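You operate a simulated robot arm through the tools that you are given. There is no shell and no other tool. Be economical: measure what you need, move in short steps, check, and stop when the job is done.

Carry out the task below with a simulated robot arm. There is one attempt and no reset: what you move stays moved.

JOB
Put things in order on the top of the patchwork quilt. At the end: the grey peg stands where the black sanding block stood; the black sanding block stands where the white enamel cup stood; the white enamel cup stands on top of the green soap bar; the gold torch cell from the top of the patchwork quilt is in the small green basket; the pink spool stands on top of the red oil tin (marked "HINGE OIL"); whatever was shut is shut again. Leave all else as you found it, and nothing knocked over.

It is judged by the outcome, as a careful person would: the job done as asked, and still so three seconds after it is handed in. It fails if anything else is knocked over, pushed out of place, dropped, spilled or broken.

ROBOT AND FRAMES
A 7-joint arm with a two-finger parallel gripper, fixed in place. Base frame: the origin is at the foot of the arm, x ahead of it, y to its left, z up; the work surface is at about z = 0. Readings come in mm, degrees, newtons and seconds.
With the tool pointing down near the work surface it reaches from about 220 to 580 mm from the base axis. Its first joint turns from -66.0 to 66.0 degrees. Payload 2.5 kg.
The tool frame sits at the grasp point between the pads (the TCP): z along the fingers, y along the line on which they close. The tips reach 23 mm beyond it. Largest opening 94 mm; finger width 38, thickness 10; the body of the gripper, 54 by 96 mm, starts 39 mm behind the TCP.
Orientation is told as [roll, pitch, yaw] about the base's x, y, z axes, in that order, counted from this pose: with the fingers straight down and closing along the base's y, the tool's x points along the base's -x, its y along +y and its z along -z.

CONTROLS
- The arm moves only by the tool jog_arm. Its argument "commands" is a list of rows, each a list of 7 numbers: the shift along the tool's x, y, z in units of 150 mm (1.0 is 150 mm), then the turn, a rotation vector about the tool's x, y, z in units of 45 degrees (1.0 is 45 degrees), then the opening in per cent of the stroke, from 0 (shut) to 100 (fully open). In form: [[x, y, z, rx, ry, rz, hand], ...]. A call has 1 to 20 rows; each row is the pose to reach, as a shift and turn from the pose commanded when the call began, along the tool's axes at that moment. A call with a number of a shift or a turn outside -1 to 1 is refused whole. Each row takes 0.2 s and may step no farther than 50 mm and 8.6 degrees from the row before; otherwise, or with a gripper value out of range, the whole call is refused. A pose out of reach is approached as far as the arm can. The call stops where the force on the tool passes 40 N (or 10 N more than at its start, if that is more) or the arm is blocked; 0.2 s more then pass. Each finger travels about 108 mm/s and halts on what it meets, pressing with about 28 N; the grip force reading is that of the motor and also rises with nothing between the fingers. The clock runs only during rows and for 0.2 s after the last one: add rows that repeat a pose to give the fingers time. The reply holds the time, the measured pose of the TCP, the force on the tool along the base axes, the opening and the grip force, in the units named above and with some noise.
- Cameras (640 x 400 px; columns grow to the right, rows downward): "scene" is fixed at [114.3, -404.3, 545.6]; the picture's right is [0.87, -0.49, 0.00], its down [-0.28, -0.50, -0.82] and it looks along [0.40, 0.71, -0.57] (base axes); focal length 337 px, centre (320, 200). "wrist" rides on the gripper at [-39, 0, -44] in the tool frame; the picture's right is [0.00, -1.00, 0.00], its down [0.97, 0.00, -0.24] and it looks along [0.24, 0.00, 0.97] (tool axes); focal length 218 px, centre (320, 200).
- snapshot(camera): a new picture of that camera. The clock stands still meanwhile.
- probe_pixels(camera, pixels): for up to 12 pixels [column, row] of the newest picture of that camera ("zoom" is the newest enlarged one), the place [x, y, z] in the base frame of the surface seen there, good to about 2 mm. The clock stands still meanwhile.
- enlarge(camera, box): a new picture of the part [left, top, right, bottom] of that camera's present view, enlarged. The clock stands still meanwhile.
- job_done(): hands the job in; it is judged then, once.

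Keep the steps short. Do not move on a guess: measure, check each grasp and each placing, and mend mistakes. In all there are 80 turns and 54 pictures (those below and enlarged ones count). Leave the gripper open and the arm clear of the work at the hand-in unless told otherwise, and finish with a single line.

The tools are called after "Call:" as a command line: name --pt "numbers of a row" for each row, then --argument value for the rest, lists and objects as JSON in quotes. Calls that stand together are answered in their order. jog_arm: Moves the arm, as the interface text tells. Its arguments: {"type":"object","properties":{"commands":{"type":"array","items":{"type":"array","items":{"type":"number"}}}},"required":["commands"]} The other tools are called the same way: snapshot (camera) takes a picture; probe_pixels (camera, pixels) gives the place of the surface under pixels of a picture; enlarge (camera, box) takes an enlarged picture of a part of a camera's view; job_done () hands the job in.

At the start:

```text
t: 0.0
tool_pos: [344.2, 35.0, 245.9]
tool_rot: [0.1, 0.0, 0.0]
contact_force: [0.3, -0.5, 0.2]
gripper_width: 94.1
grasp_force: 0.0
```

scene: 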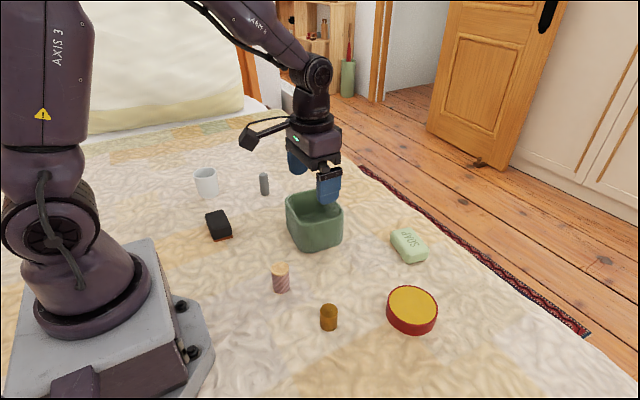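
wrist: 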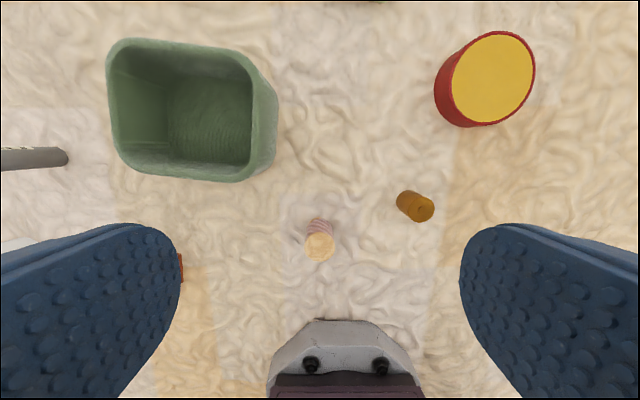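

I see the cup, sanding block, grey peg, basket, soap, spool, a brass-coloured cell and a round red/yellow tin. I'll zoom in to identify them and measure.

Call:
enlarge --camera "scene" --box '[180, 150, 340, 250]'

Call:
enlarge --camera "scene" --box '[250, 220, 450, 345]'

Call:
probe_pixels --camera "scene" --pixels '[[206, 172], [206, 196], [264, 175], [264, 193], [218, 220], [280, 268], [281, 288], [328, 309], [329, 325], [412, 300], [409, 246], [315, 245]]'

```text
4.00 times, centred on (260, 200) of scene
```

zoom: 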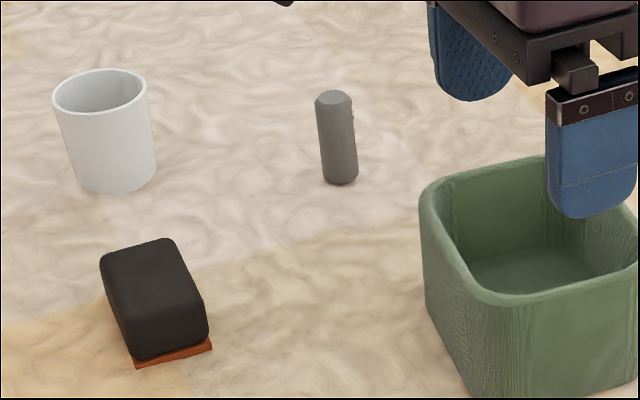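

```text
3.20 times, centred on (350, 282) of scene
```

zoom: 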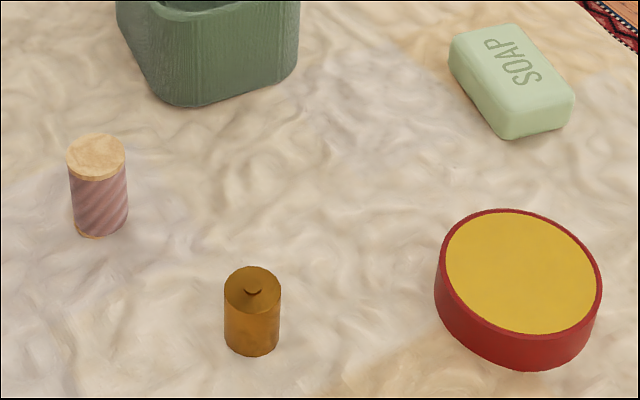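

```text
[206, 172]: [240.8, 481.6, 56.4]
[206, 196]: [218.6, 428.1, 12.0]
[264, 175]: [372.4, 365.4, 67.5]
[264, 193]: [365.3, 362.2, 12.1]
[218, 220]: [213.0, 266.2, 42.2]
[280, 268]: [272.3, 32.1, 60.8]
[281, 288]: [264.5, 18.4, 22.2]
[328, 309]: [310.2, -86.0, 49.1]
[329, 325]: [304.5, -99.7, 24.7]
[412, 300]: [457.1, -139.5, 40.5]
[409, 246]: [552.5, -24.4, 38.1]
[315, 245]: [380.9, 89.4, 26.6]
```

The round tin shows no mark so far, and the area y < -200 is out of view. I'll raise the arm and look to the right side.

Call:
jog_arm --pt "0 -0.2 -0.2 0 0 0 100" --pt "0 -0.4 -0.4 0 0 0 100" --pt "0 -0.65 -0.5 0 0 0 100" --pt "0 -0.9 -0.5 0 0 0 100" --pt "0 -1 -0.5 0 0 0 100"

Call:
snapshot --camera "wrist"

Call:
snapshot --camera "scene"

```text
t: 1.2
tool_pos: [344.3, -115.0, 322.0]
tool_rot: [0.0, 0.0, 0.0]
contact_force: [0.6, -0.4, -0.4]
gripper_width: 94.2
grasp_force: 0.0
```

```text
49 pictures are left
```

wrist: 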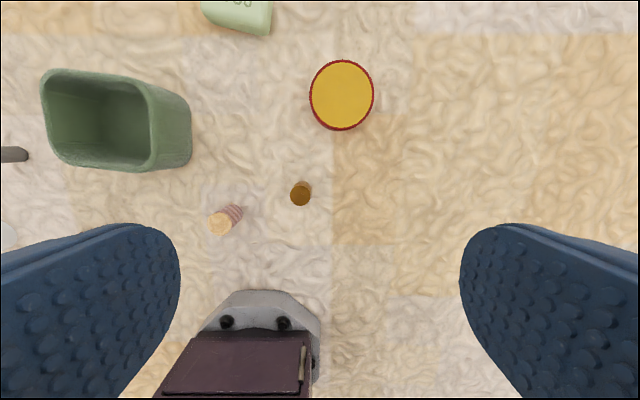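

```text
48 pictures are left
```

scene: 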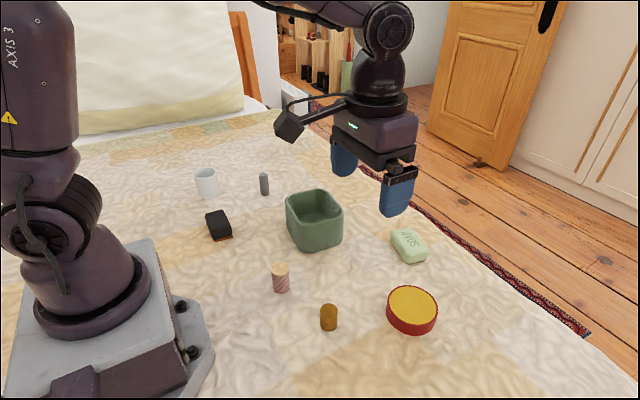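

No objects on the right. I'll zoom into the tin and the basket from the wrist.

Call:
enlarge --camera "wrist" --box '[280, 40, 400, 115]'

Call:
enlarge --camera "wrist" --box '[0, 50, 320, 250]'

```text
5.33 times, centred on (340, 78) of wrist
```

zoom: 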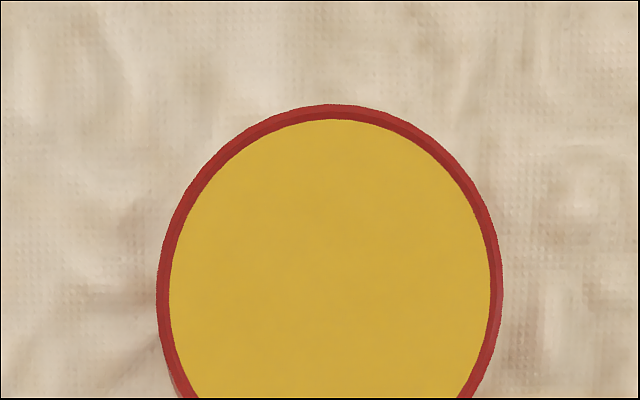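

```text
2.00 times, centred on (160, 150) of wrist
```

zoom: 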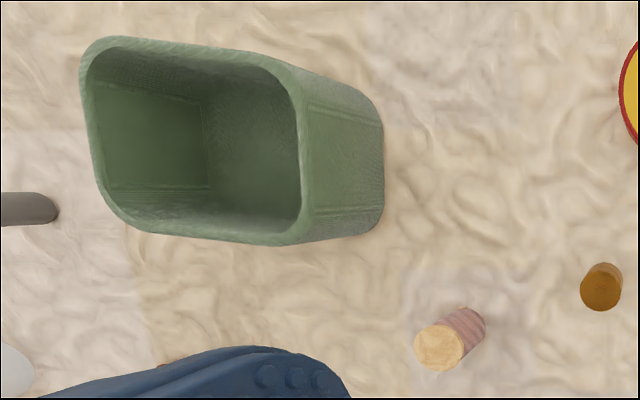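

No mark on the tin's top. Now look to the left side to rule out a second red tin and see the cup/peg area.

Call:
jog_arm --pt "0 0.3 0 0 0 0 100" --pt "0 0.6 0 0 0 0 100" --pt "0 0.9 0 0 0 0 100" --pt "0 1 0 0 0 0 100"

Call:
jog_arm --pt "0 0.3 0 0 0 0 100" --pt "0 0.6 0 0 0 0 100" --pt "0 0.9 0 0 0 0 100" --pt "0 1 0 0 0 0 100"

Call:
jog_arm --pt "0 0.3 0 0 0 0 100" --pt "0 0.6 0 0 0 0 100"

Call:
snapshot --camera "wrist"

Call:
snapshot --camera "scene"

```text
t: 2.2
tool_pos: [343.9, 34.9, 323.4]
tool_rot: [-0.1, 0.0, -0.1]
contact_force: [-0.4, 0.7, 0.9]
gripper_width: 94.0
grasp_force: 0.1
```

```text
t: 3.2
tool_pos: [344.0, 183.3, 322.7]
tool_rot: [0.0, 0.0, -0.2]
contact_force: [-0.2, 0.4, -0.5]
gripper_width: 93.8
grasp_force: 0.1
```

```text
t: 3.8
tool_pos: [345.0, 275.2, 322.7]
tool_rot: [0.0, -0.1, 0.0]
contact_force: [-0.6, 0.2, 0.0]
gripper_width: 93.8
grasp_force: 0.0
```

```text
45 pictures are left
```

wrist: 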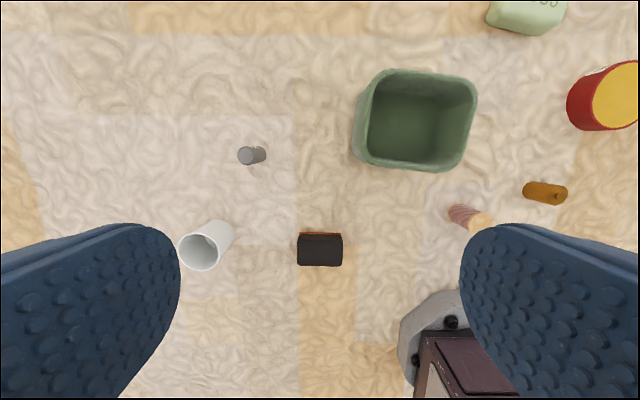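

```text
44 pictures are left
```

scene: 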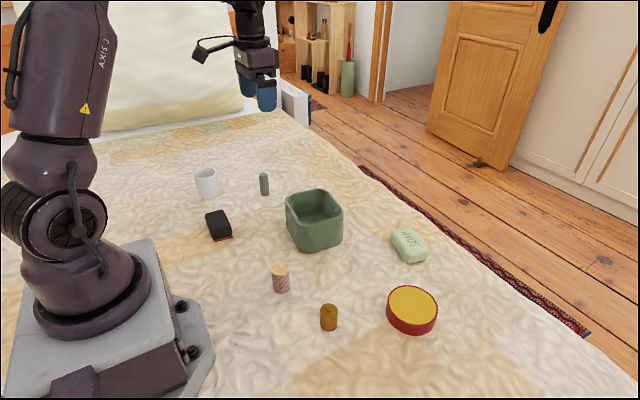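

The tin's far side shows some label at (600,70). Zoom in, and measure the left-side objects.

Call:
enlarge --camera "wrist" --box '[560, 50, 640, 100]'

Call:
enlarge --camera "wrist" --box '[170, 130, 362, 280]'

Call:
probe_pixels --camera "wrist" --pixels '[[247, 156], [301, 235], [340, 235], [299, 263], [342, 263], [320, 250], [350, 290], [182, 246], [218, 240], [200, 268], [200, 236], [200, 253]]'

```text
8.00 times, centred on (600, 75) of wrist
```

zoom: 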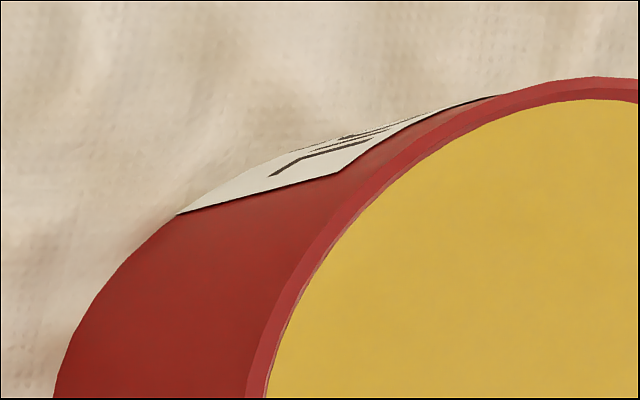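

```text
2.67 times, centred on (266, 205) of wrist
```

zoom: 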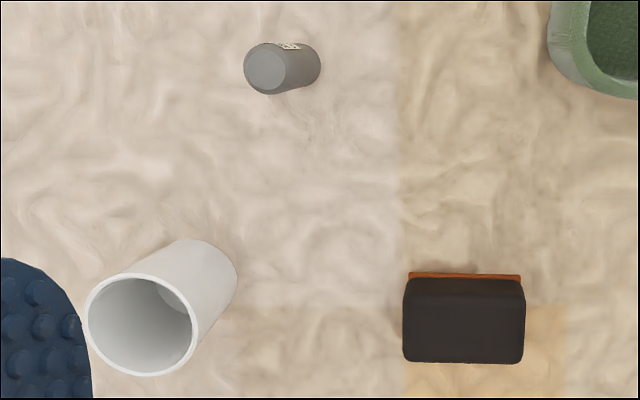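

```text
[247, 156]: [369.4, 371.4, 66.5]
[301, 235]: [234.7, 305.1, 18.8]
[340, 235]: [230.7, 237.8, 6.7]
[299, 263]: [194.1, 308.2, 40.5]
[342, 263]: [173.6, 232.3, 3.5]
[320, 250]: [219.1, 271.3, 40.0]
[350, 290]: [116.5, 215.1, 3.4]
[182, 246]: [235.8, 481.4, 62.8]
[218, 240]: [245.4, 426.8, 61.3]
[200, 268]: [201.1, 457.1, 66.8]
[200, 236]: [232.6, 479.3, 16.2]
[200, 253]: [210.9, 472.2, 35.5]
```

The label is on the tin's far (+x) side; it is the only red tin here. No lids or drawers on the quilt. Start with the cup: move above it for an accurate look.

Call:
jog_arm --pt "0.16 0.2 0 0 0 0 100" --pt "0.32 0.4 0 0 0 0 100" --pt "0.48 0.6 0 0 0 0 100" --pt "0.64 0.8 0 0 0 0 100" --pt "0.76 1 0 0 0 0 100"

Call:
jog_arm --pt "0 0.1 0.2 0 0 0 100" --pt "0 0.2 0.4 0 0 0 100" --pt "0 0.2 0.6 0 0 0 100" --pt "0 0.2 0.6 0 0 0 100"

Call:
snapshot --camera "wrist"

```text
t: 5.0
tool_pos: [230.9, 424.7, 321.8]
tool_rot: [0.0, 0.1, -0.1]
contact_force: [-0.7, -0.1, -0.3]
gripper_width: 93.7
grasp_force: 0.0
```

```text
t: 6.0
tool_pos: [233.0, 454.8, 231.1]
tool_rot: [0.0, 0.0, -0.1]
contact_force: [0.9, 0.2, -0.6]
gripper_width: 93.7
grasp_force: 0.0
```

```text
41 pictures are left
```

wrist: 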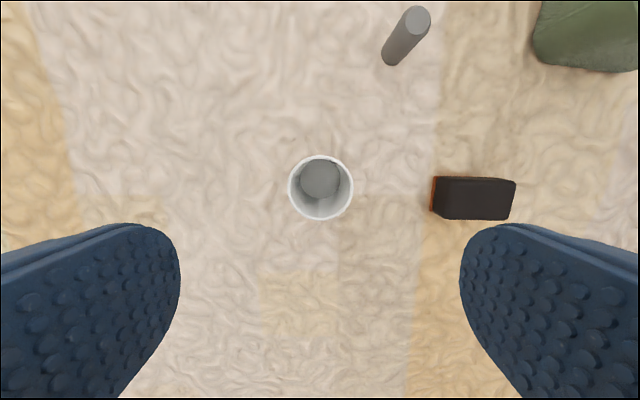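

Good view. I'll probe the cup rim, its surroundings, the block's top corners and the peg.

Call:
probe_pixels --camera "wrist" --pixels '[[290, 188], [351, 188], [320, 157], [320, 218], [320, 180], [270, 190], [320, 240], [446, 180], [512, 182], [507, 217], [446, 216], [417, 20]]'

```text
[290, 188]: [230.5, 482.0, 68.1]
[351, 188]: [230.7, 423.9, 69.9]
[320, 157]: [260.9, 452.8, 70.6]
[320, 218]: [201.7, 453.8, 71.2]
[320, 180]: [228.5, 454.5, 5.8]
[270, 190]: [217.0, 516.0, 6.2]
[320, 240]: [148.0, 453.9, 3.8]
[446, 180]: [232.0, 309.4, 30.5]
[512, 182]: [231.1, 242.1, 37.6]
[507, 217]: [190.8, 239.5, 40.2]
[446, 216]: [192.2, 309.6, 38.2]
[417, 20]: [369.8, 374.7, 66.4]
```

Cup: centre ≈ (231, 453.5), 60 mm wide, rim z 70. Descend over it in two stages and grip.

Call:
jog_arm --pt "0.012 -0.008 0.3 0 0 0 100" --pt "0.012 -0.008 0.6 0 0 0 100" --pt "0.012 -0.008 0.85 0 0 0 100" --pt "0.012 -0.008 0.85 0 0 0 100"

Call:
jog_arm --pt "0 0 0.2 0 0 0 100" --pt "0 0 0.41 0 0 0 100" --pt "0 0 0.41 0 0 0 60" --pt "0 0 0.41 0 0 0 50" --pt "0 0 0.41 0 0 0 50" --pt "0 0 0.41 0 0 0 50"

```text
t: 7.0
tool_pos: [228.6, 452.5, 104.8]
tool_rot: [-0.1, 0.1, 0.1]
contact_force: [0.5, -0.1, -1.1]
gripper_width: 93.9
grasp_force: 0.0
```

```text
t: 8.4
tool_pos: [229.0, 453.8, 43.3]
tool_rot: [0.0, -0.1, 0.0]
contact_force: [0.9, 1.4, 0.4]
gripper_width: 62.4
grasp_force: 27.9
```

Gripped at 62.4 mm, 28 N. Lift straight up and check.

Call:
jog_arm --pt "0 0 -0.1 0 0 0 50" --pt "0 0 -0.35 0 0 0 50" --pt "0 0 -0.65 0 0 0 50" --pt "0 0 -0.95 0 0 0 50" --pt "0 0 -1 0 0 0 50"

Call:
snapshot --camera "scene"

```text
t: 9.6
tool_pos: [229.3, 453.4, 191.6]
tool_rot: [0.0, 0.0, 0.0]
contact_force: [0.6, -0.5, -0.5]
gripper_width: 62.7
grasp_force: 28.8
```

```text
40 pictures are left
```

scene: 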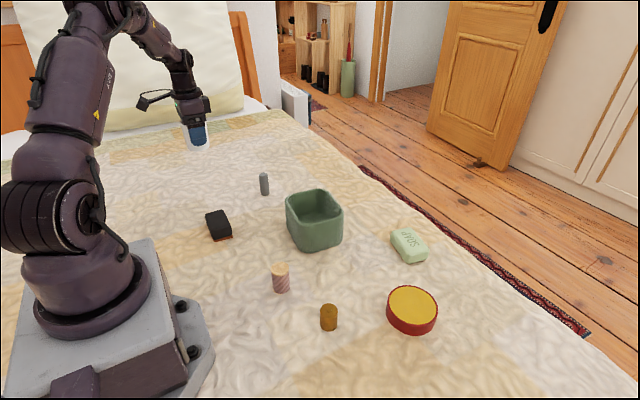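

Cup held. While it is clear, zoom on the soap and tin to measure their tops.

Call:
enlarge --camera "scene" --box '[370, 215, 450, 265]'

```text
8.00 times, centred on (410, 240) of scene
```

zoom: 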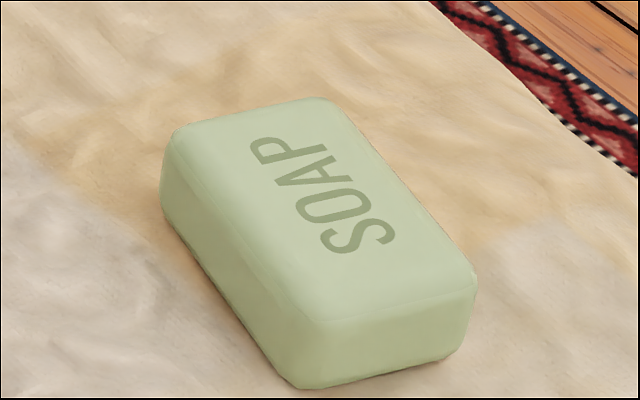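

Call:
probe_pixels --camera "zoom" --pixels '[[180, 130], [320, 105], [462, 280], [310, 315], [315, 210], [250, 115], [385, 298], [240, 225], [395, 190]]'

```text
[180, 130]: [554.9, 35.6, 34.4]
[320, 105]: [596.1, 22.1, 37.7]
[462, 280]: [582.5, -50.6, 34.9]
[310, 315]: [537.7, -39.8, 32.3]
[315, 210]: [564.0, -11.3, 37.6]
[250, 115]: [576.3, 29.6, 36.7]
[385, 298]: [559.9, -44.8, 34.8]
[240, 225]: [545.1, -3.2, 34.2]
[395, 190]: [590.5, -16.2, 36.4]
```

Soap top centre ≈ (567, -8), z ≈ 37. Carry the cup at z 192 in three equal legs.

Call:
jog_arm --pt "-0.182 -0.25 0 0 0 0 50" --pt "-0.364 -0.5 0 0 0 0 50" --pt "-0.546 -0.75 0 0 0 0 50" --pt "-0.727 -1 0 0 0 0 50"

Call:
jog_arm --pt "-0.182 -0.25 0 0 0 0 50" --pt "-0.364 -0.5 0 0 0 0 50" --pt "-0.546 -0.75 0 0 0 0 50" --pt "-0.727 -1 0 0 0 0 50"

Call:
jog_arm --pt "-0.182 -0.25 0 0 0 0 50" --pt "-0.364 -0.5 0 0 0 0 50" --pt "-0.546 -0.75 0 0 0 0 50" --pt "-0.727 -1 0 0 0 0 50" --pt "-0.78 -1 0 0 0 0 50"

```text
t: 10.6
tool_pos: [337.4, 303.1, 193.2]
tool_rot: [0.0, 0.0, 0.0]
contact_force: [1.0, -1.0, -0.1]
gripper_width: 62.7
grasp_force: 27.9
```

```text
t: 11.6
tool_pos: [447.2, 153.1, 191.6]
tool_rot: [0.0, 0.0, 0.1]
contact_force: [0.8, 0.5, -0.9]
gripper_width: 62.4
grasp_force: 27.6
```

```text
t: 12.8
tool_pos: [564.6, 2.6, 193.0]
tool_rot: [0.0, 0.0, -0.1]
contact_force: [1.1, 0.2, -0.3]
gripper_width: 62.5
grasp_force: 27.7
```

Now at (564.6, 2.6, 193). Shift y by -11 and lower to z ≈ 90.

Call:
jog_arm --pt "0 -0.073 0 0 0 0 50" --pt "0 -0.073 0.3 0 0 0 50" --pt "0 -0.073 0.55 0 0 0 50" --pt "0 -0.073 0.69 0 0 0 50" --pt "0 -0.073 0.69 0 0 0 50"

Call:
enlarge --camera "scene" --box '[340, 170, 500, 270]'

```text
t: 14.0
tool_pos: [563.6, -7.7, 89.2]
tool_rot: [0.0, 0.0, 0.0]
contact_force: [0.5, 0.8, -1.4]
gripper_width: 62.6
grasp_force: 27.8
```

```text
4.00 times, centred on (420, 220) of scene
```

zoom: 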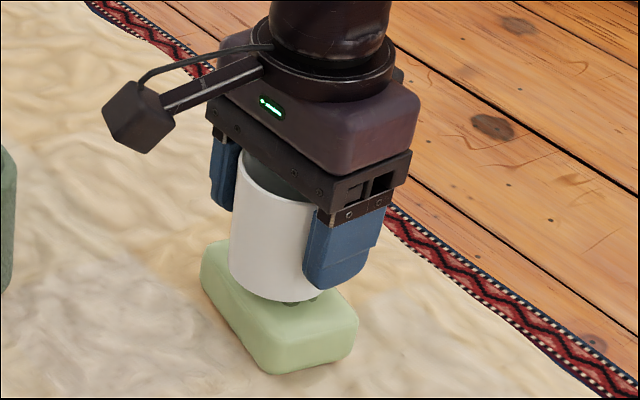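

Cup hangs centred over the soap with a small gap. Lower 10 mm in 2 mm steps, watching force.

Call:
jog_arm --pt "0 0 0.02 0 0 0 50" --pt "0 0 0.04 0 0 0 50" --pt "0 0 0.055 0 0 0 50" --pt "0 0 0.065 0 0 0 50"

```text
t: 15.0
tool_pos: [562.9, -8.6, 78.3]
tool_rot: [0.1, 0.0, 0.0]
contact_force: [-1.5, 0.0, 3.5]
gripper_width: 62.4
grasp_force: 28.2
```

Slight contact (3.5 N up). One more millimetre to confirm.

Call:
jog_arm --pt "0 0 0.006 0 0 0 50" --pt "0 0 0.006 0 0 0 50"

Call:
enlarge --camera "scene" --box '[370, 195, 466, 255]'

```text
t: 15.6
tool_pos: [563.4, -7.8, 79.7]
tool_rot: [0.1, -0.1, 0.0]
contact_force: [-3.6, 0.2, 13.8]
gripper_width: 62.6
grasp_force: 27.8
```

```text
6.67 times, centred on (418, 225) of scene
```

zoom: 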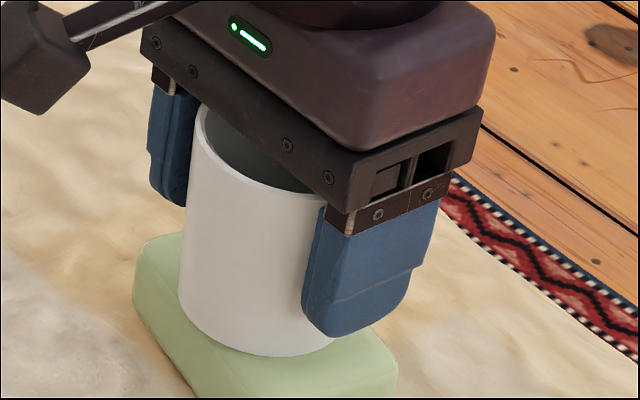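

Seated on the soap (13.8 N). Ease back 1 mm, open, and rise straight up.

Call:
jog_arm --pt "0 0 -0.006 0 0 0 50" --pt "0 0 -0.006 0 0 0 75" --pt "0 0 -0.006 0 0 0 100" --pt "0 0 -0.006 0 0 0 100"

Call:
jog_arm --pt "0 0 -0.1 0 0 0 100" --pt "0 0 -0.3 0 0 0 100" --pt "0 0 -0.6 0 0 0 100" --pt "0 0 -0.85 0 0 0 100" --pt "0 0 -0.85 0 0 0 100"

Call:
snapshot --camera "wrist"

Call:
enlarge --camera "scene" --box '[350, 175, 478, 255]'

```text
t: 16.6
tool_pos: [562.0, -7.7, 78.9]
tool_rot: [-0.1, 0.0, 0.0]
contact_force: [-0.3, -0.8, 0.2]
gripper_width: 93.6
grasp_force: 0.0
```

```text
t: 17.8
tool_pos: [563.4, -8.7, 207.6]
tool_rot: [0.0, 0.1, 0.0]
contact_force: [0.1, 0.2, 1.0]
gripper_width: 94.1
grasp_force: 0.1
```

```text
36 pictures are left
```

wrist: 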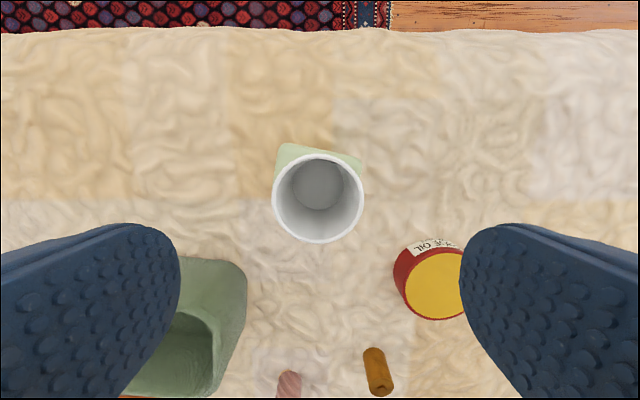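

```text
5.00 times, centred on (414, 215) of scene
```

zoom: 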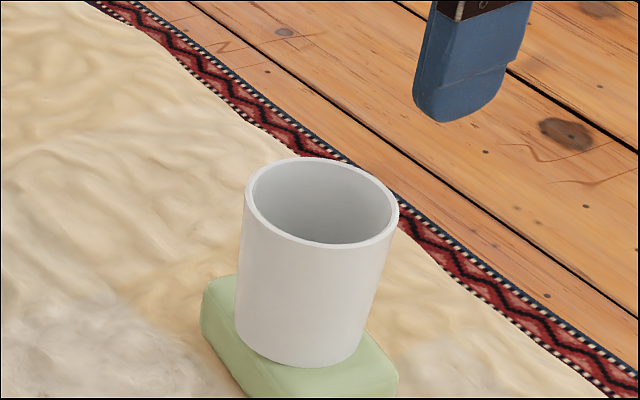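

The cup stands on the soap and the tin reads "…OIL". Next go over the cell/spool area for measurement: x 563→313, y -9→-60.

Call:
jog_arm --pt "0.3 -0.05 0 0 0 0 100" --pt "0.6 -0.1 0 0 0 0 100" --pt "0.9 -0.15 0 0 0 0 100" --pt "1 -0.2 0 0 0 0 100"

Call:
jog_arm --pt "0.3 -0.05 0 0 0 0 100" --pt "0.6 -0.14 0 0 0 0 100" --pt "0.67 -0.14 0 0 0 0 100" --pt "0.67 -0.14 0 0 0 0 100"

Call:
snapshot --camera "wrist"

```text
t: 18.8
tool_pos: [413.2, -38.0, 204.7]
tool_rot: [0.0, 0.0, 0.0]
contact_force: [-0.4, 0.2, 0.5]
gripper_width: 94.0
grasp_force: 0.0
```

```text
t: 19.8
tool_pos: [312.3, -58.8, 205.8]
tool_rot: [-0.1, 0.0, -0.1]
contact_force: [-0.9, -0.1, 0.1]
gripper_width: 94.1
grasp_force: 0.1
```

```text
34 pictures are left
```

wrist: 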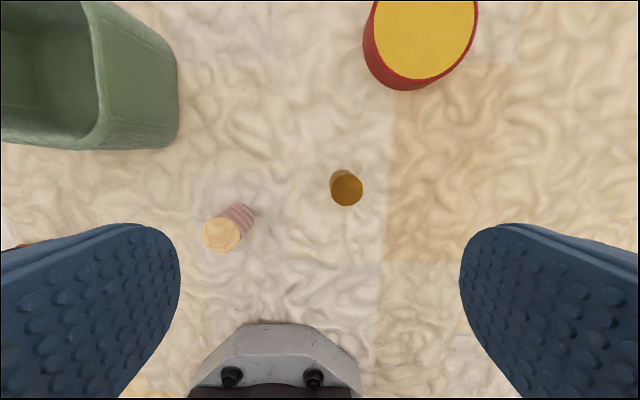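

Call:
probe_pixels --camera "wrist" --pixels '[[346, 188], [333, 188], [360, 188], [346, 203], [345, 174], [221, 235], [205, 234], [237, 235], [222, 219], [222, 250], [400, 110], [260, 150]]'

Call:
enlarge --camera "wrist" --box '[190, 150, 390, 275]'

```text
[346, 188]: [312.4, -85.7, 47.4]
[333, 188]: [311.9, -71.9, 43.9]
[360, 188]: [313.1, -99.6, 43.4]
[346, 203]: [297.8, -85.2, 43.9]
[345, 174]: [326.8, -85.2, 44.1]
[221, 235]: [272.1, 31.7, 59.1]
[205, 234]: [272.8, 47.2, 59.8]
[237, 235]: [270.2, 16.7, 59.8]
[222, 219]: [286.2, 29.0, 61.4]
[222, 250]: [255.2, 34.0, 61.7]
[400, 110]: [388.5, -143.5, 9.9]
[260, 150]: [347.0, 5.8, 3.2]
```

```text
3.20 times, centred on (290, 212) of wrist
```

zoom: 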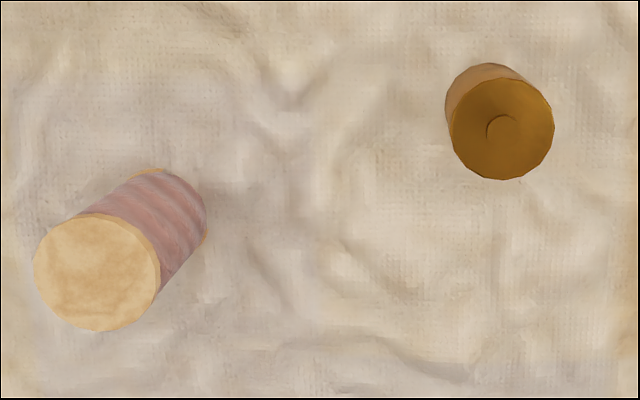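

Cell: centre (312, -86), 28 mm wide, top z 44. Descend to TCP z ≈ 34 and grip.

Call:
jog_arm --pt "0 -0.18 0.1 0 0 0 100" --pt "0 -0.18 0.4 0 0 0 100" --pt "0 -0.18 0.7 0 0 0 100" --pt "0 -0.18 0.9 0 0 0 100" --pt "0 -0.18 0.9 0 0 0 100"

Call:
jog_arm --pt "0 0 0.15 0 0 0 100" --pt "0 0 0.245 0 0 0 100" --pt "0 0 0.245 0 0 0 60" --pt "0 0 0.245 0 0 0 20" --pt "0 0 0.245 0 0 0 20" --pt "0 0 0.245 0 0 0 20"

```text
t: 21.0
tool_pos: [313.7, -87.0, 70.0]
tool_rot: [0.0, -0.1, 0.0]
contact_force: [0.8, -0.7, 0.2]
gripper_width: 94.0
grasp_force: 0.0
```

```text
t: 22.4
tool_pos: [314.0, -86.9, 34.3]
tool_rot: [0.0, 0.0, 0.0]
contact_force: [0.8, -0.1, 0.5]
gripper_width: 30.5
grasp_force: 27.6
```

Gripped (30.5 mm). Lift 150, then move toward the basket for measuring.

Call:
jog_arm --pt "0 0 -0.1 0 0 0 20" --pt "0 0 -0.4 0 0 0 20" --pt "0 0 -0.7 0 0 0 20" --pt "0 0 -1 0 0 0 20" --pt "0 0 -1 0 0 0 20"

Call:
jog_arm --pt "0 0.3 0 0 0 0 20" --pt "0 0.6 0 0 0 0 20" --pt "-0.2 0.85 0 0 0 0 20" --pt "-0.4 1 0 0 0 0 20" --pt "-0.4 1 0 0 0 0 20"

Call:
snapshot --camera "wrist"

```text
t: 23.6
tool_pos: [311.8, -85.6, 184.4]
tool_rot: [0.1, 0.0, 0.0]
contact_force: [0.4, -0.3, -0.2]
gripper_width: 30.9
grasp_force: 27.7
```

```text
t: 24.8
tool_pos: [374.4, 65.7, 184.2]
tool_rot: [0.0, 0.0, -0.2]
contact_force: [0.0, -0.5, -1.0]
gripper_width: 30.8
grasp_force: 28.2
```

```text
32 pictures are left
```

wrist: 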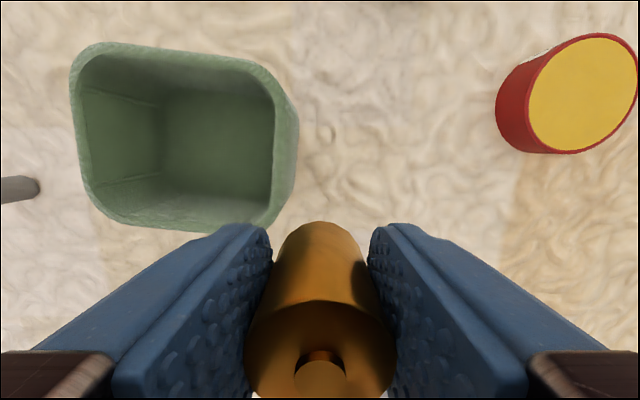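

Call:
probe_pixels --camera "wrist" --pixels '[[180, 49], [188, 226], [74, 130], [282, 140], [90, 52], [265, 80], [262, 222], [100, 215], [210, 120], [170, 100], [255, 170], [180, 170]]'

```text
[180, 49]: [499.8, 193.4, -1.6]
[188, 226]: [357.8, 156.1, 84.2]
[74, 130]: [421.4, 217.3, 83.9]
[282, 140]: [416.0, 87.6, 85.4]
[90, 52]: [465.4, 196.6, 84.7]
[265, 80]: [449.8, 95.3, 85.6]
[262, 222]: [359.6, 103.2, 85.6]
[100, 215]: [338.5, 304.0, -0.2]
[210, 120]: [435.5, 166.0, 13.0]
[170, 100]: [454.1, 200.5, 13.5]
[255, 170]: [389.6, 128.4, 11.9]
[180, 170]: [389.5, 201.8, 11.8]
```

Basket rim z ≈ 85, floor z ≈ 12.5, centre ≈ (414, 152). Move above centre and re-measure the inner rim.

Call:
jog_arm --pt "-0.1 0.25 0 0 0 0 20" --pt "-0.2 0.5 0 0 0 0 20" --pt "-0.27 0.575 0 0 0 0 20" --pt "-0.27 0.575 0 0 0 0 20"

Call:
snapshot --camera "wrist"

Call:
snapshot --camera "scene"

```text
t: 25.8
tool_pos: [413.2, 150.6, 183.7]
tool_rot: [-0.1, 0.1, -0.1]
contact_force: [0.5, -0.1, -0.5]
gripper_width: 30.7
grasp_force: 27.8
```

```text
31 pictures are left
```

wrist: 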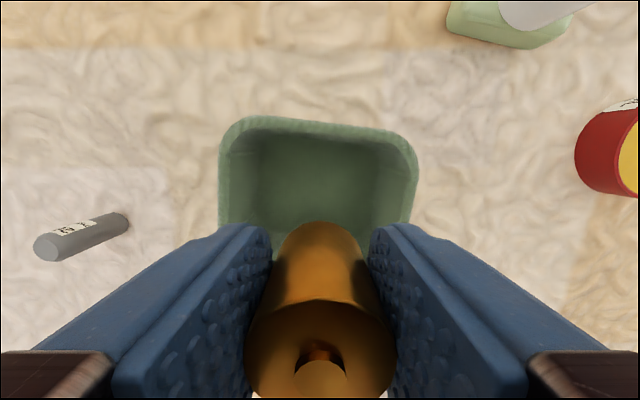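

```text
30 pictures are left
```

scene: 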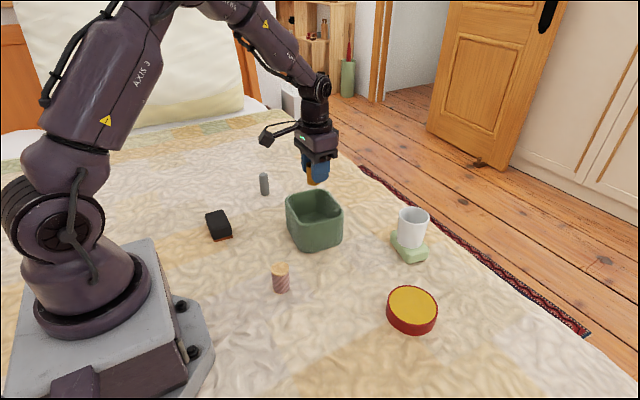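

Call:
probe_pixels --camera "wrist" --pixels '[[222, 170], [231, 170], [230, 195], [416, 170], [408, 170], [404, 195], [316, 121], [316, 129], [320, 180], [243, 126], [400, 137], [222, 205]]'

Call:
probe_pixels --camera "scene" --pixels '[[287, 207], [292, 207], [300, 224], [308, 225], [342, 215], [335, 220], [320, 191], [315, 196]]'

```text
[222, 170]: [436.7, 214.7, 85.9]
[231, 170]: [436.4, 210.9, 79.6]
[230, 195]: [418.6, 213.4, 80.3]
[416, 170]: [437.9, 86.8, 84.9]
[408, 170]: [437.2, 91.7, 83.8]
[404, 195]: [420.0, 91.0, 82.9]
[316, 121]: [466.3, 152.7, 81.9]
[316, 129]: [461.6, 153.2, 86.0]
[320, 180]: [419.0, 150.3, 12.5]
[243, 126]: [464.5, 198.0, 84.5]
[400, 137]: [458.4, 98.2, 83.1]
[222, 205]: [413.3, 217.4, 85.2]
```

```text
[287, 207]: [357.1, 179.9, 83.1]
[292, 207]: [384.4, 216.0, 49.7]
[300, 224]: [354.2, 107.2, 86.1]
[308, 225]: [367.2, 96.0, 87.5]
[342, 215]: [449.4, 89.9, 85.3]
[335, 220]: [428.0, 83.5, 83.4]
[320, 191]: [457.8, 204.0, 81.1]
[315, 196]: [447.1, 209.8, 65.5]
```

The basket interior is 118 × 100 mm centred at (412, 151); the gripper (96 × 54) clears. Descend to z ≈ 50.

Call:
jog_arm --pt "0 0 0.3 0 0 0 20" --pt "0 0 0.55 0 0 0 20" --pt "0 0 0.8 0 0 0 20" --pt "0 0 0.9 0 0 0 20" --pt "0 0 0.9 0 0 0 20"

Call:
jog_arm --pt "0 0 0.013 0 0 0 20" --pt "0 0 0.026 0 0 0 20" --pt "0 0 0.036 0 0 0 20" --pt "0 0 0.036 0 0 0 20"

```text
t: 27.0
tool_pos: [414.4, 150.4, 49.7]
tool_rot: [-0.1, 0.0, 0.0]
contact_force: [-0.4, 0.0, -0.6]
gripper_width: 30.7
grasp_force: 27.9
```

```text
t: 28.0
tool_pos: [413.8, 150.0, 45.6]
tool_rot: [0.0, -0.1, -0.2]
contact_force: [-8.8, -3.8, 26.5]
gripper_width: 30.8
grasp_force: 27.9
```

Contact with the floor. Ease up 1.5 mm, open to ~60 mm only, then rise.

Call:
jog_arm --pt "0 0 -0.01 0 0 0 20" --pt "0 0 -0.012 0 0 0 45" --pt "0 0 -0.012 0 0 0 65" --pt "0 0 -0.012 0 0 0 65"

Call:
jog_arm --pt "0 0 -0.2 0 0 0 65" --pt "0 0 -0.5 0 0 0 65" --pt "0 0 -0.8 0 0 0 65" --pt "0 0 -1 0 0 0 65" --pt "0 0 -1 0 0 0 100"

Call:
snapshot --camera "wrist"

```text
t: 29.0
tool_pos: [412.9, 150.9, 44.9]
tool_rot: [0.0, 0.0, 0.1]
contact_force: [0.0, -0.6, 0.1]
gripper_width: 61.4
grasp_force: 0.1
```

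```text
t: 30.2
tool_pos: [414.3, 150.1, 197.3]
tool_rot: [0.0, 0.0, -0.1]
contact_force: [-0.6, -0.1, 0.1]
gripper_width: 93.8
grasp_force: 0.0
```

```text
29 pictures are left
```

wrist: 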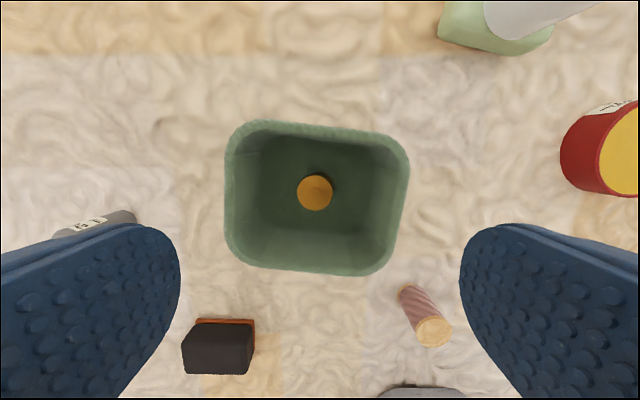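

The cell stands in the basket. Now to the spool at (271, 32).

Call:
jog_arm --pt "0.24 -0.2 0 0 0 0 100" --pt "0.48 -0.4 0 0 0 0 100" --pt "0.72 -0.6 0 0 0 0 100" --pt "0.95 -0.787 0 0 0 0 100" --pt "0.95 -0.787 0 0 0 0 100"

Call:
snapshot --camera "wrist"

```text
t: 31.4
tool_pos: [270.7, 32.0, 196.5]
tool_rot: [-0.1, 0.0, -0.1]
contact_force: [0.8, -0.1, 0.5]
gripper_width: 94.1
grasp_force: 0.1
```

```text
28 pictures are left
```

wrist: 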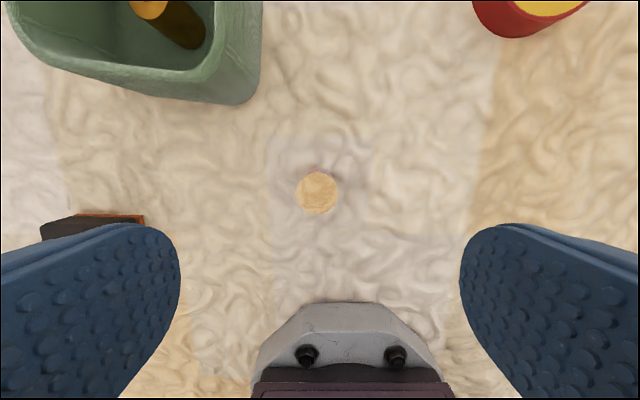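

Spool is centred between the pads. Descend to z ≈ 38 and grip.

Call:
jog_arm --pt "0 0 0.3 0 0 0 100" --pt "0 0 0.6 0 0 0 100" --pt "0 0 0.8 0 0 0 100" --pt "0 0 0.8 0 0 0 100"

Call:
jog_arm --pt "0 0 0.15 0 0 0 100" --pt "0 0 0.25 0 0 0 100" --pt "0 0 0.25 0 0 0 60" --pt "0 0 0.25 0 0 0 20" --pt "0 0 0.25 0 0 0 20" --pt "0 0 0.25 0 0 0 20"

```text
t: 32.4
tool_pos: [271.3, 33.0, 77.2]
tool_rot: [0.0, 0.0, -0.1]
contact_force: [0.2, 0.1, -0.6]
gripper_width: 94.1
grasp_force: 0.0
```

```text
t: 33.8
tool_pos: [271.9, 32.4, 38.8]
tool_rot: [0.0, 0.1, 0.0]
contact_force: [-0.2, 0.1, 0.6]
gripper_width: 34.6
grasp_force: 28.0
```

Gripped (34.6 mm). Lift and carry to near the tin, then measure the tin's top.

Call:
jog_arm --pt "0 0 -0.1 0 0 0 20" --pt "0 0 -0.4 0 0 0 20" --pt "0 0 -0.7 0 0 0 20" --pt "0 0 -0.87 0 0 0 20" --pt "0 0 -0.87 0 0 0 20"

Call:
jog_arm --pt "-0.2 -0.2 0 0 0 0 20" --pt "-0.4 -0.4 0 0 0 0 20" --pt "-0.6 -0.6 0 0 0 0 20" --pt "-0.7 -0.8 0 0 0 0 20" --pt "-0.7 -1 0 0 0 0 20" --pt "-0.7 -1 0 0 0 0 20"

Call:
snapshot --camera "wrist"

```text
t: 35.0
tool_pos: [270.1, 33.1, 169.9]
tool_rot: [0.0, 0.0, 0.1]
contact_force: [-0.2, 0.4, 0.0]
gripper_width: 34.7
grasp_force: 28.2
```

```text
t: 36.4
tool_pos: [376.7, -119.2, 169.2]
tool_rot: [0.0, 0.1, 0.0]
contact_force: [0.7, -0.8, 0.4]
gripper_width: 34.6
grasp_force: 28.0
```

```text
27 pictures are left
```

wrist: 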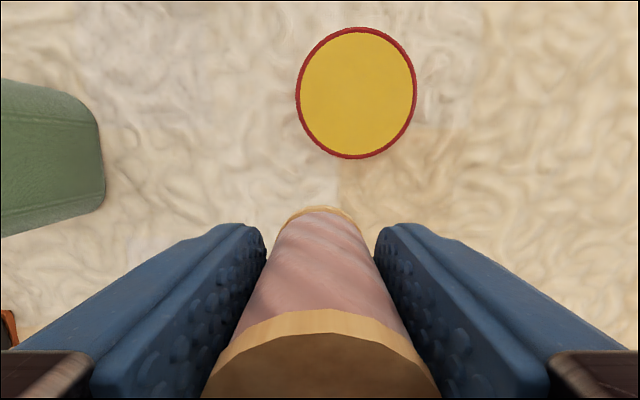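

Call:
probe_pixels --camera "wrist" --pixels '[[298, 95], [414, 95], [355, 32], [358, 154], [356, 95]]'

```text
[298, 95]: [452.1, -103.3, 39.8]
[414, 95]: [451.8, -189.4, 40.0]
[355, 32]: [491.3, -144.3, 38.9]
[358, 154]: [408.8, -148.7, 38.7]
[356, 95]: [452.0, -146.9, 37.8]
```

Tin top centre (450.5, -146.5), z ≈ 38. Move over it and lower to z ≈ 82.

Call:
jog_arm --pt "-0.25 -0.09 0 0 0 0 20" --pt "-0.492 -0.182 0 0 0 0 20" --pt "-0.492 -0.182 0.3 0 0 0 20" --pt "-0.492 -0.182 0.58 0 0 0 20" --pt "-0.492 -0.182 0.58 0 0 0 20"

Call:
enlarge --camera "scene" --box '[350, 250, 478, 330]'

```text
t: 37.6
tool_pos: [450.8, -144.6, 82.9]
tool_rot: [0.1, 0.1, 0.1]
contact_force: [-0.1, -0.1, -0.6]
gripper_width: 34.3
grasp_force: 27.7
```

```text
5.00 times, centred on (414, 290) of scene
```

zoom: 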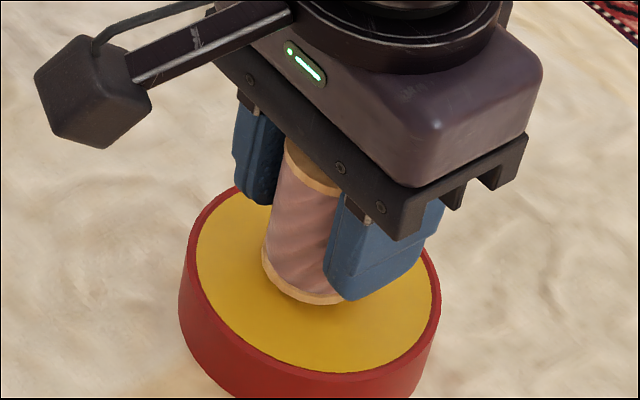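

Spool is centred over the tin. Lower gently in small steps.

Call:
jog_arm --pt "0 0 0.02 0 0 0 20" --pt "0 0 0.04 0 0 0 20" --pt "0 0 0.053 0 0 0 20" --pt "0 0 0.053 0 0 0 20"

```text
t: 38.6
tool_pos: [451.0, -145.2, 76.9]
tool_rot: [0.0, -0.4, 0.0]
contact_force: [-7.8, 5.6, 33.5]
gripper_width: 34.8
grasp_force: 28.0
```

Firm contact. Ease up 2 mm, check force, then open and rise.

Call:
jog_arm --pt "0 0 -0.012 0 0 0 20" --pt "0 0 -0.012 0 0 0 20"

Call:
jog_arm --pt "0 0 0 0 0 0 45" --pt "0 0 0 0 0 0 70" --pt "0 0 0 0 0 0 100" --pt "0 0 0 0 0 0 100"

Call:
jog_arm --pt "0 0 -0.2 0 0 0 100" --pt "0 0 -0.5 0 0 0 100" --pt "0 0 -0.8 0 0 0 100" --pt "0 0 -0.8 0 0 0 100"

Call:
snapshot --camera "scene"

```text
t: 39.2
tool_pos: [450.1, -145.5, 76.5]
tool_rot: [-0.1, -0.2, -0.1]
contact_force: [6.0, 0.3, 12.8]
gripper_width: 34.4
grasp_force: 28.2
```

```text
t: 40.2
tool_pos: [448.7, -144.5, 76.4]
tool_rot: [-0.1, 0.0, 0.0]
contact_force: [0.0, 0.2, 0.2]
gripper_width: 94.2
grasp_force: 0.1
```

```text
t: 41.2
tool_pos: [450.0, -145.1, 197.2]
tool_rot: [0.1, -0.1, 0.0]
contact_force: [0.3, 1.0, 0.2]
gripper_width: 94.1
grasp_force: 0.1
```

```text
25 pictures are left
```

scene: 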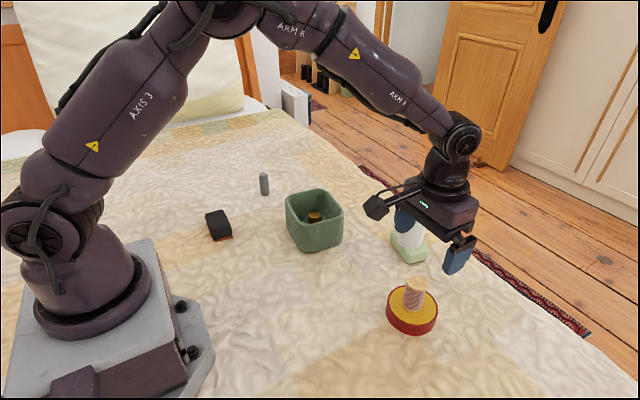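

Spool stands on the tin. Now travel to above the sanding block (212, 275).

Call:
jog_arm --pt "0.132 0.233 0 0 0 0 100" --pt "0.264 0.467 0 0 0 0 100" --pt "0.397 0.7 0 0 0 0 100" --pt "0.529 0.933 0 0 0 0 100"

Call:
jog_arm --pt "0.132 0.233 0 0 0 0 100" --pt "0.264 0.467 0 0 0 0 100" --pt "0.397 0.7 0 0 0 0 100" --pt "0.529 0.933 0 0 0 0 100"

Call:
jog_arm --pt "0.132 0.233 0 0 0 0 100" --pt "0.264 0.467 0 0 0 0 100" --pt "0.397 0.7 0 0 0 0 100" --pt "0.529 0.933 0 0 0 0 100" --pt "0.529 0.933 0 0 0 0 100"

Call:
snapshot --camera "wrist"

```text
t: 42.2
tool_pos: [369.8, -4.6, 196.1]
tool_rot: [-0.1, -0.1, -0.1]
contact_force: [0.0, -1.0, -0.9]
gripper_width: 94.3
grasp_force: 0.0
```

```text
t: 43.2
tool_pos: [290.2, 137.1, 196.4]
tool_rot: [0.0, -0.1, -0.1]
contact_force: [-0.7, 0.5, 0.7]
gripper_width: 93.9
grasp_force: 0.0
```

```text
t: 44.4
tool_pos: [211.7, 275.6, 197.4]
tool_rot: [-0.1, 0.0, -0.1]
contact_force: [-0.5, 0.5, 0.5]
gripper_width: 93.9
grasp_force: 0.0
```

```text
24 pictures are left
```

wrist: 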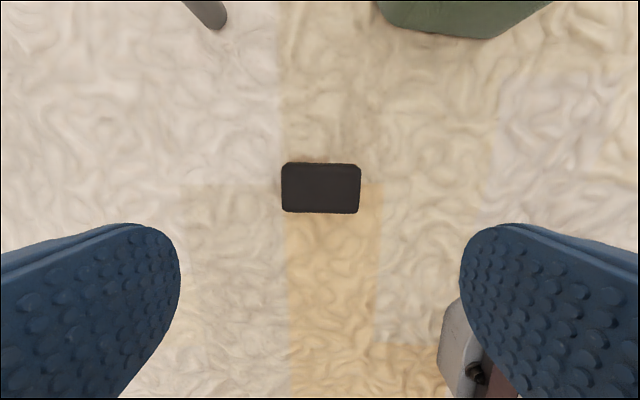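

Call:
probe_pixels --camera "wrist" --pixels '[[283, 187], [359, 188], [320, 165], [320, 210], [287, 168], [356, 170], [354, 207], [288, 205], [448, 340], [395, 190], [245, 190], [270, 215]]'

```text
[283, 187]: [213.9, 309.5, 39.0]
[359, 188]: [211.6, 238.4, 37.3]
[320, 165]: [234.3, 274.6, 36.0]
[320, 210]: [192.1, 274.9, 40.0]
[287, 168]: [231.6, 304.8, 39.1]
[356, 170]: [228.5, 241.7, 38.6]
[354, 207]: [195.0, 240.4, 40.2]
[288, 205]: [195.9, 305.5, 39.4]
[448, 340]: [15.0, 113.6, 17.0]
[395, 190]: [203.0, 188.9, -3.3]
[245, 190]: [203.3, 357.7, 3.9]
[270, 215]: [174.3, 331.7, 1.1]
```

Block centre (213, 274), ends at y 238 and 309.5, top 40. Descend to z ≈ 31 and grip by the ends.

Call:
jog_arm --pt "-0.008 -0.01 0.3 0 0 0 100" --pt "-0.008 -0.01 0.6 0 0 0 100" --pt "-0.008 -0.01 0.85 0 0 0 100" --pt "-0.008 -0.01 0.85 0 0 0 100"

Call:
jog_arm --pt "0 0 0.15 0 0 0 100" --pt "0 0 0.255 0 0 0 100" --pt "0 0 0.255 0 0 0 80" --pt "0 0 0.255 0 0 0 65" --pt "0 0 0.255 0 0 0 65" --pt "0 0 0.255 0 0 0 65"

```text
t: 45.4
tool_pos: [213.0, 273.8, 69.6]
tool_rot: [0.1, -0.1, -0.2]
contact_force: [0.8, 0.1, -0.3]
gripper_width: 93.9
grasp_force: 0.0
```

```text
t: 46.8
tool_pos: [213.3, 275.3, 30.8]
tool_rot: [0.1, 0.0, 0.0]
contact_force: [-1.1, 1.6, 3.7]
gripper_width: 77.0
grasp_force: 28.1
```

Gripped at 77 mm, 28 N. Lift and check with the scene camera.

Call:
jog_arm --pt "0 0 -0.1 0 0 0 65" --pt "0 0 -0.3 0 0 0 65" --pt "0 0 -0.6 0 0 0 65" --pt "0 0 -0.6 0 0 0 65"

Call:
enlarge --camera "scene" --box '[150, 120, 310, 220]'

```text
t: 47.8
tool_pos: [212.0, 272.7, 121.9]
tool_rot: [-0.1, 0.0, 0.0]
contact_force: [0.7, -0.1, -0.5]
gripper_width: 77.0
grasp_force: 27.9
```

```text
4.00 times, centred on (230, 170) of scene
```

zoom: 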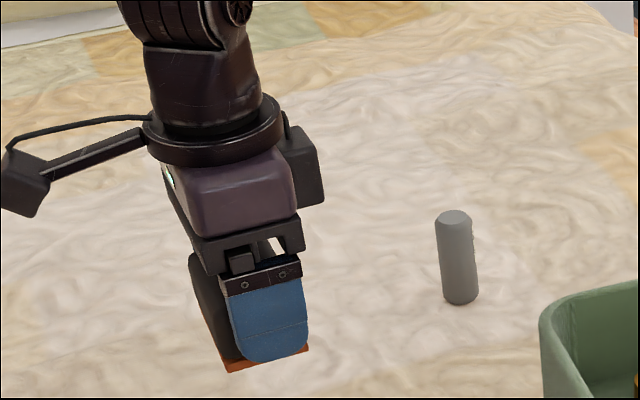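

Held level. Carry to the cup's old place (231, 453.5): y +150 then +30, lowering to z ≈ 40.

Call:
jog_arm --pt "-0.03 0.3 0 0 0 0 65" --pt "-0.06 0.6 0 0 0 0 65" --pt "-0.1 0.9 0 0 0 0 65" --pt "-0.12 1 0 0 0 0 65" --pt "-0.12 1 0 0 0 0 65"

Call:
jog_arm --pt "0 0.197 0 0 0 0 65" --pt "0 0.197 0.3 0 0 0 65" --pt "0 0.197 0.54 0 0 0 65" --pt "0 0.197 0.54 0 0 0 65"

```text
t: 49.0
tool_pos: [230.8, 423.7, 119.8]
tool_rot: [0.1, 0.0, -0.1]
contact_force: [-0.1, 0.9, -1.5]
gripper_width: 77.2
grasp_force: 28.0
```

```text
t: 50.0
tool_pos: [232.1, 454.0, 39.3]
tool_rot: [0.0, 0.0, 0.0]
contact_force: [0.8, 0.0, -1.6]
gripper_width: 76.8
grasp_force: 27.4
```

At (232, 454, 39). Lower in small steps to contact (expected z ≈ 33).

Call:
jog_arm --pt "0 0 0.015 0 0 0 65" --pt "0 0 0.03 0 0 0 65" --pt "0 0 0.042 0 0 0 65" --pt "0 0 0.042 0 0 0 65"

```text
t: 51.0
tool_pos: [230.1, 453.1, 34.0]
tool_rot: [0.0, -0.1, 0.0]
contact_force: [0.9, 0.3, -1.6]
gripper_width: 77.1
grasp_force: 28.1
```

Call:
jog_arm --pt "0 0 0.008 0 0 0 65" --pt "0 0 0.016 0 0 0 65" --pt "0 0 0.016 0 0 0 65"

```text
t: 51.8
tool_pos: [231.2, 454.1, 32.6]
tool_rot: [0.0, 0.0, 0.1]
contact_force: [-0.5, -0.8, 1.0]
gripper_width: 76.8
grasp_force: 27.9
```

Weight is starting to come off. 1.5 mm more.

Call:
jog_arm --pt "0 0 0.01 0 0 0 65" --pt "0 0 0.01 0 0 0 65"

```text
t: 52.4
tool_pos: [231.3, 453.2, 31.5]
tool_rot: [0.0, 0.0, -0.2]
contact_force: [-8.0, -14.9, 32.1]
gripper_width: 76.9
grasp_force: 28.0
```

Firm contact. Ease up 1 mm, open and rise.

Call:
jog_arm --pt "0 0 -0.007 0 0 0 65" --pt "0 0 -0.007 0 0 0 82" --pt "0 0 -0.007 0 0 0 100" --pt "0 0 -0.007 0 0 0 100"

Call:
jog_arm --pt "0 0 -0.15 0 0 0 100" --pt "0 0 -0.45 0 0 0 100" --pt "0 0 -0.75 0 0 0 100" --pt "0 0 -1 0 0 0 100" --pt "0 0 -1 0 0 0 100"

Call:
snapshot --camera "wrist"

```text
t: 53.4
tool_pos: [230.8, 453.5, 29.6]
tool_rot: [0.0, 0.0, 0.0]
contact_force: [-0.7, 0.1, 1.0]
gripper_width: 93.9
grasp_force: 0.2
```

```text
t: 54.6
tool_pos: [231.3, 453.4, 179.8]
tool_rot: [0.0, 0.1, 0.0]
contact_force: [0.0, 0.3, 0.0]
gripper_width: 94.0
grasp_force: 0.0
```

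```text
22 pictures are left
```

wrist: 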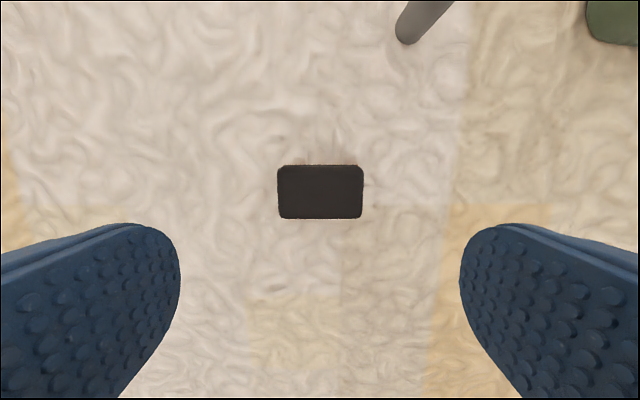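

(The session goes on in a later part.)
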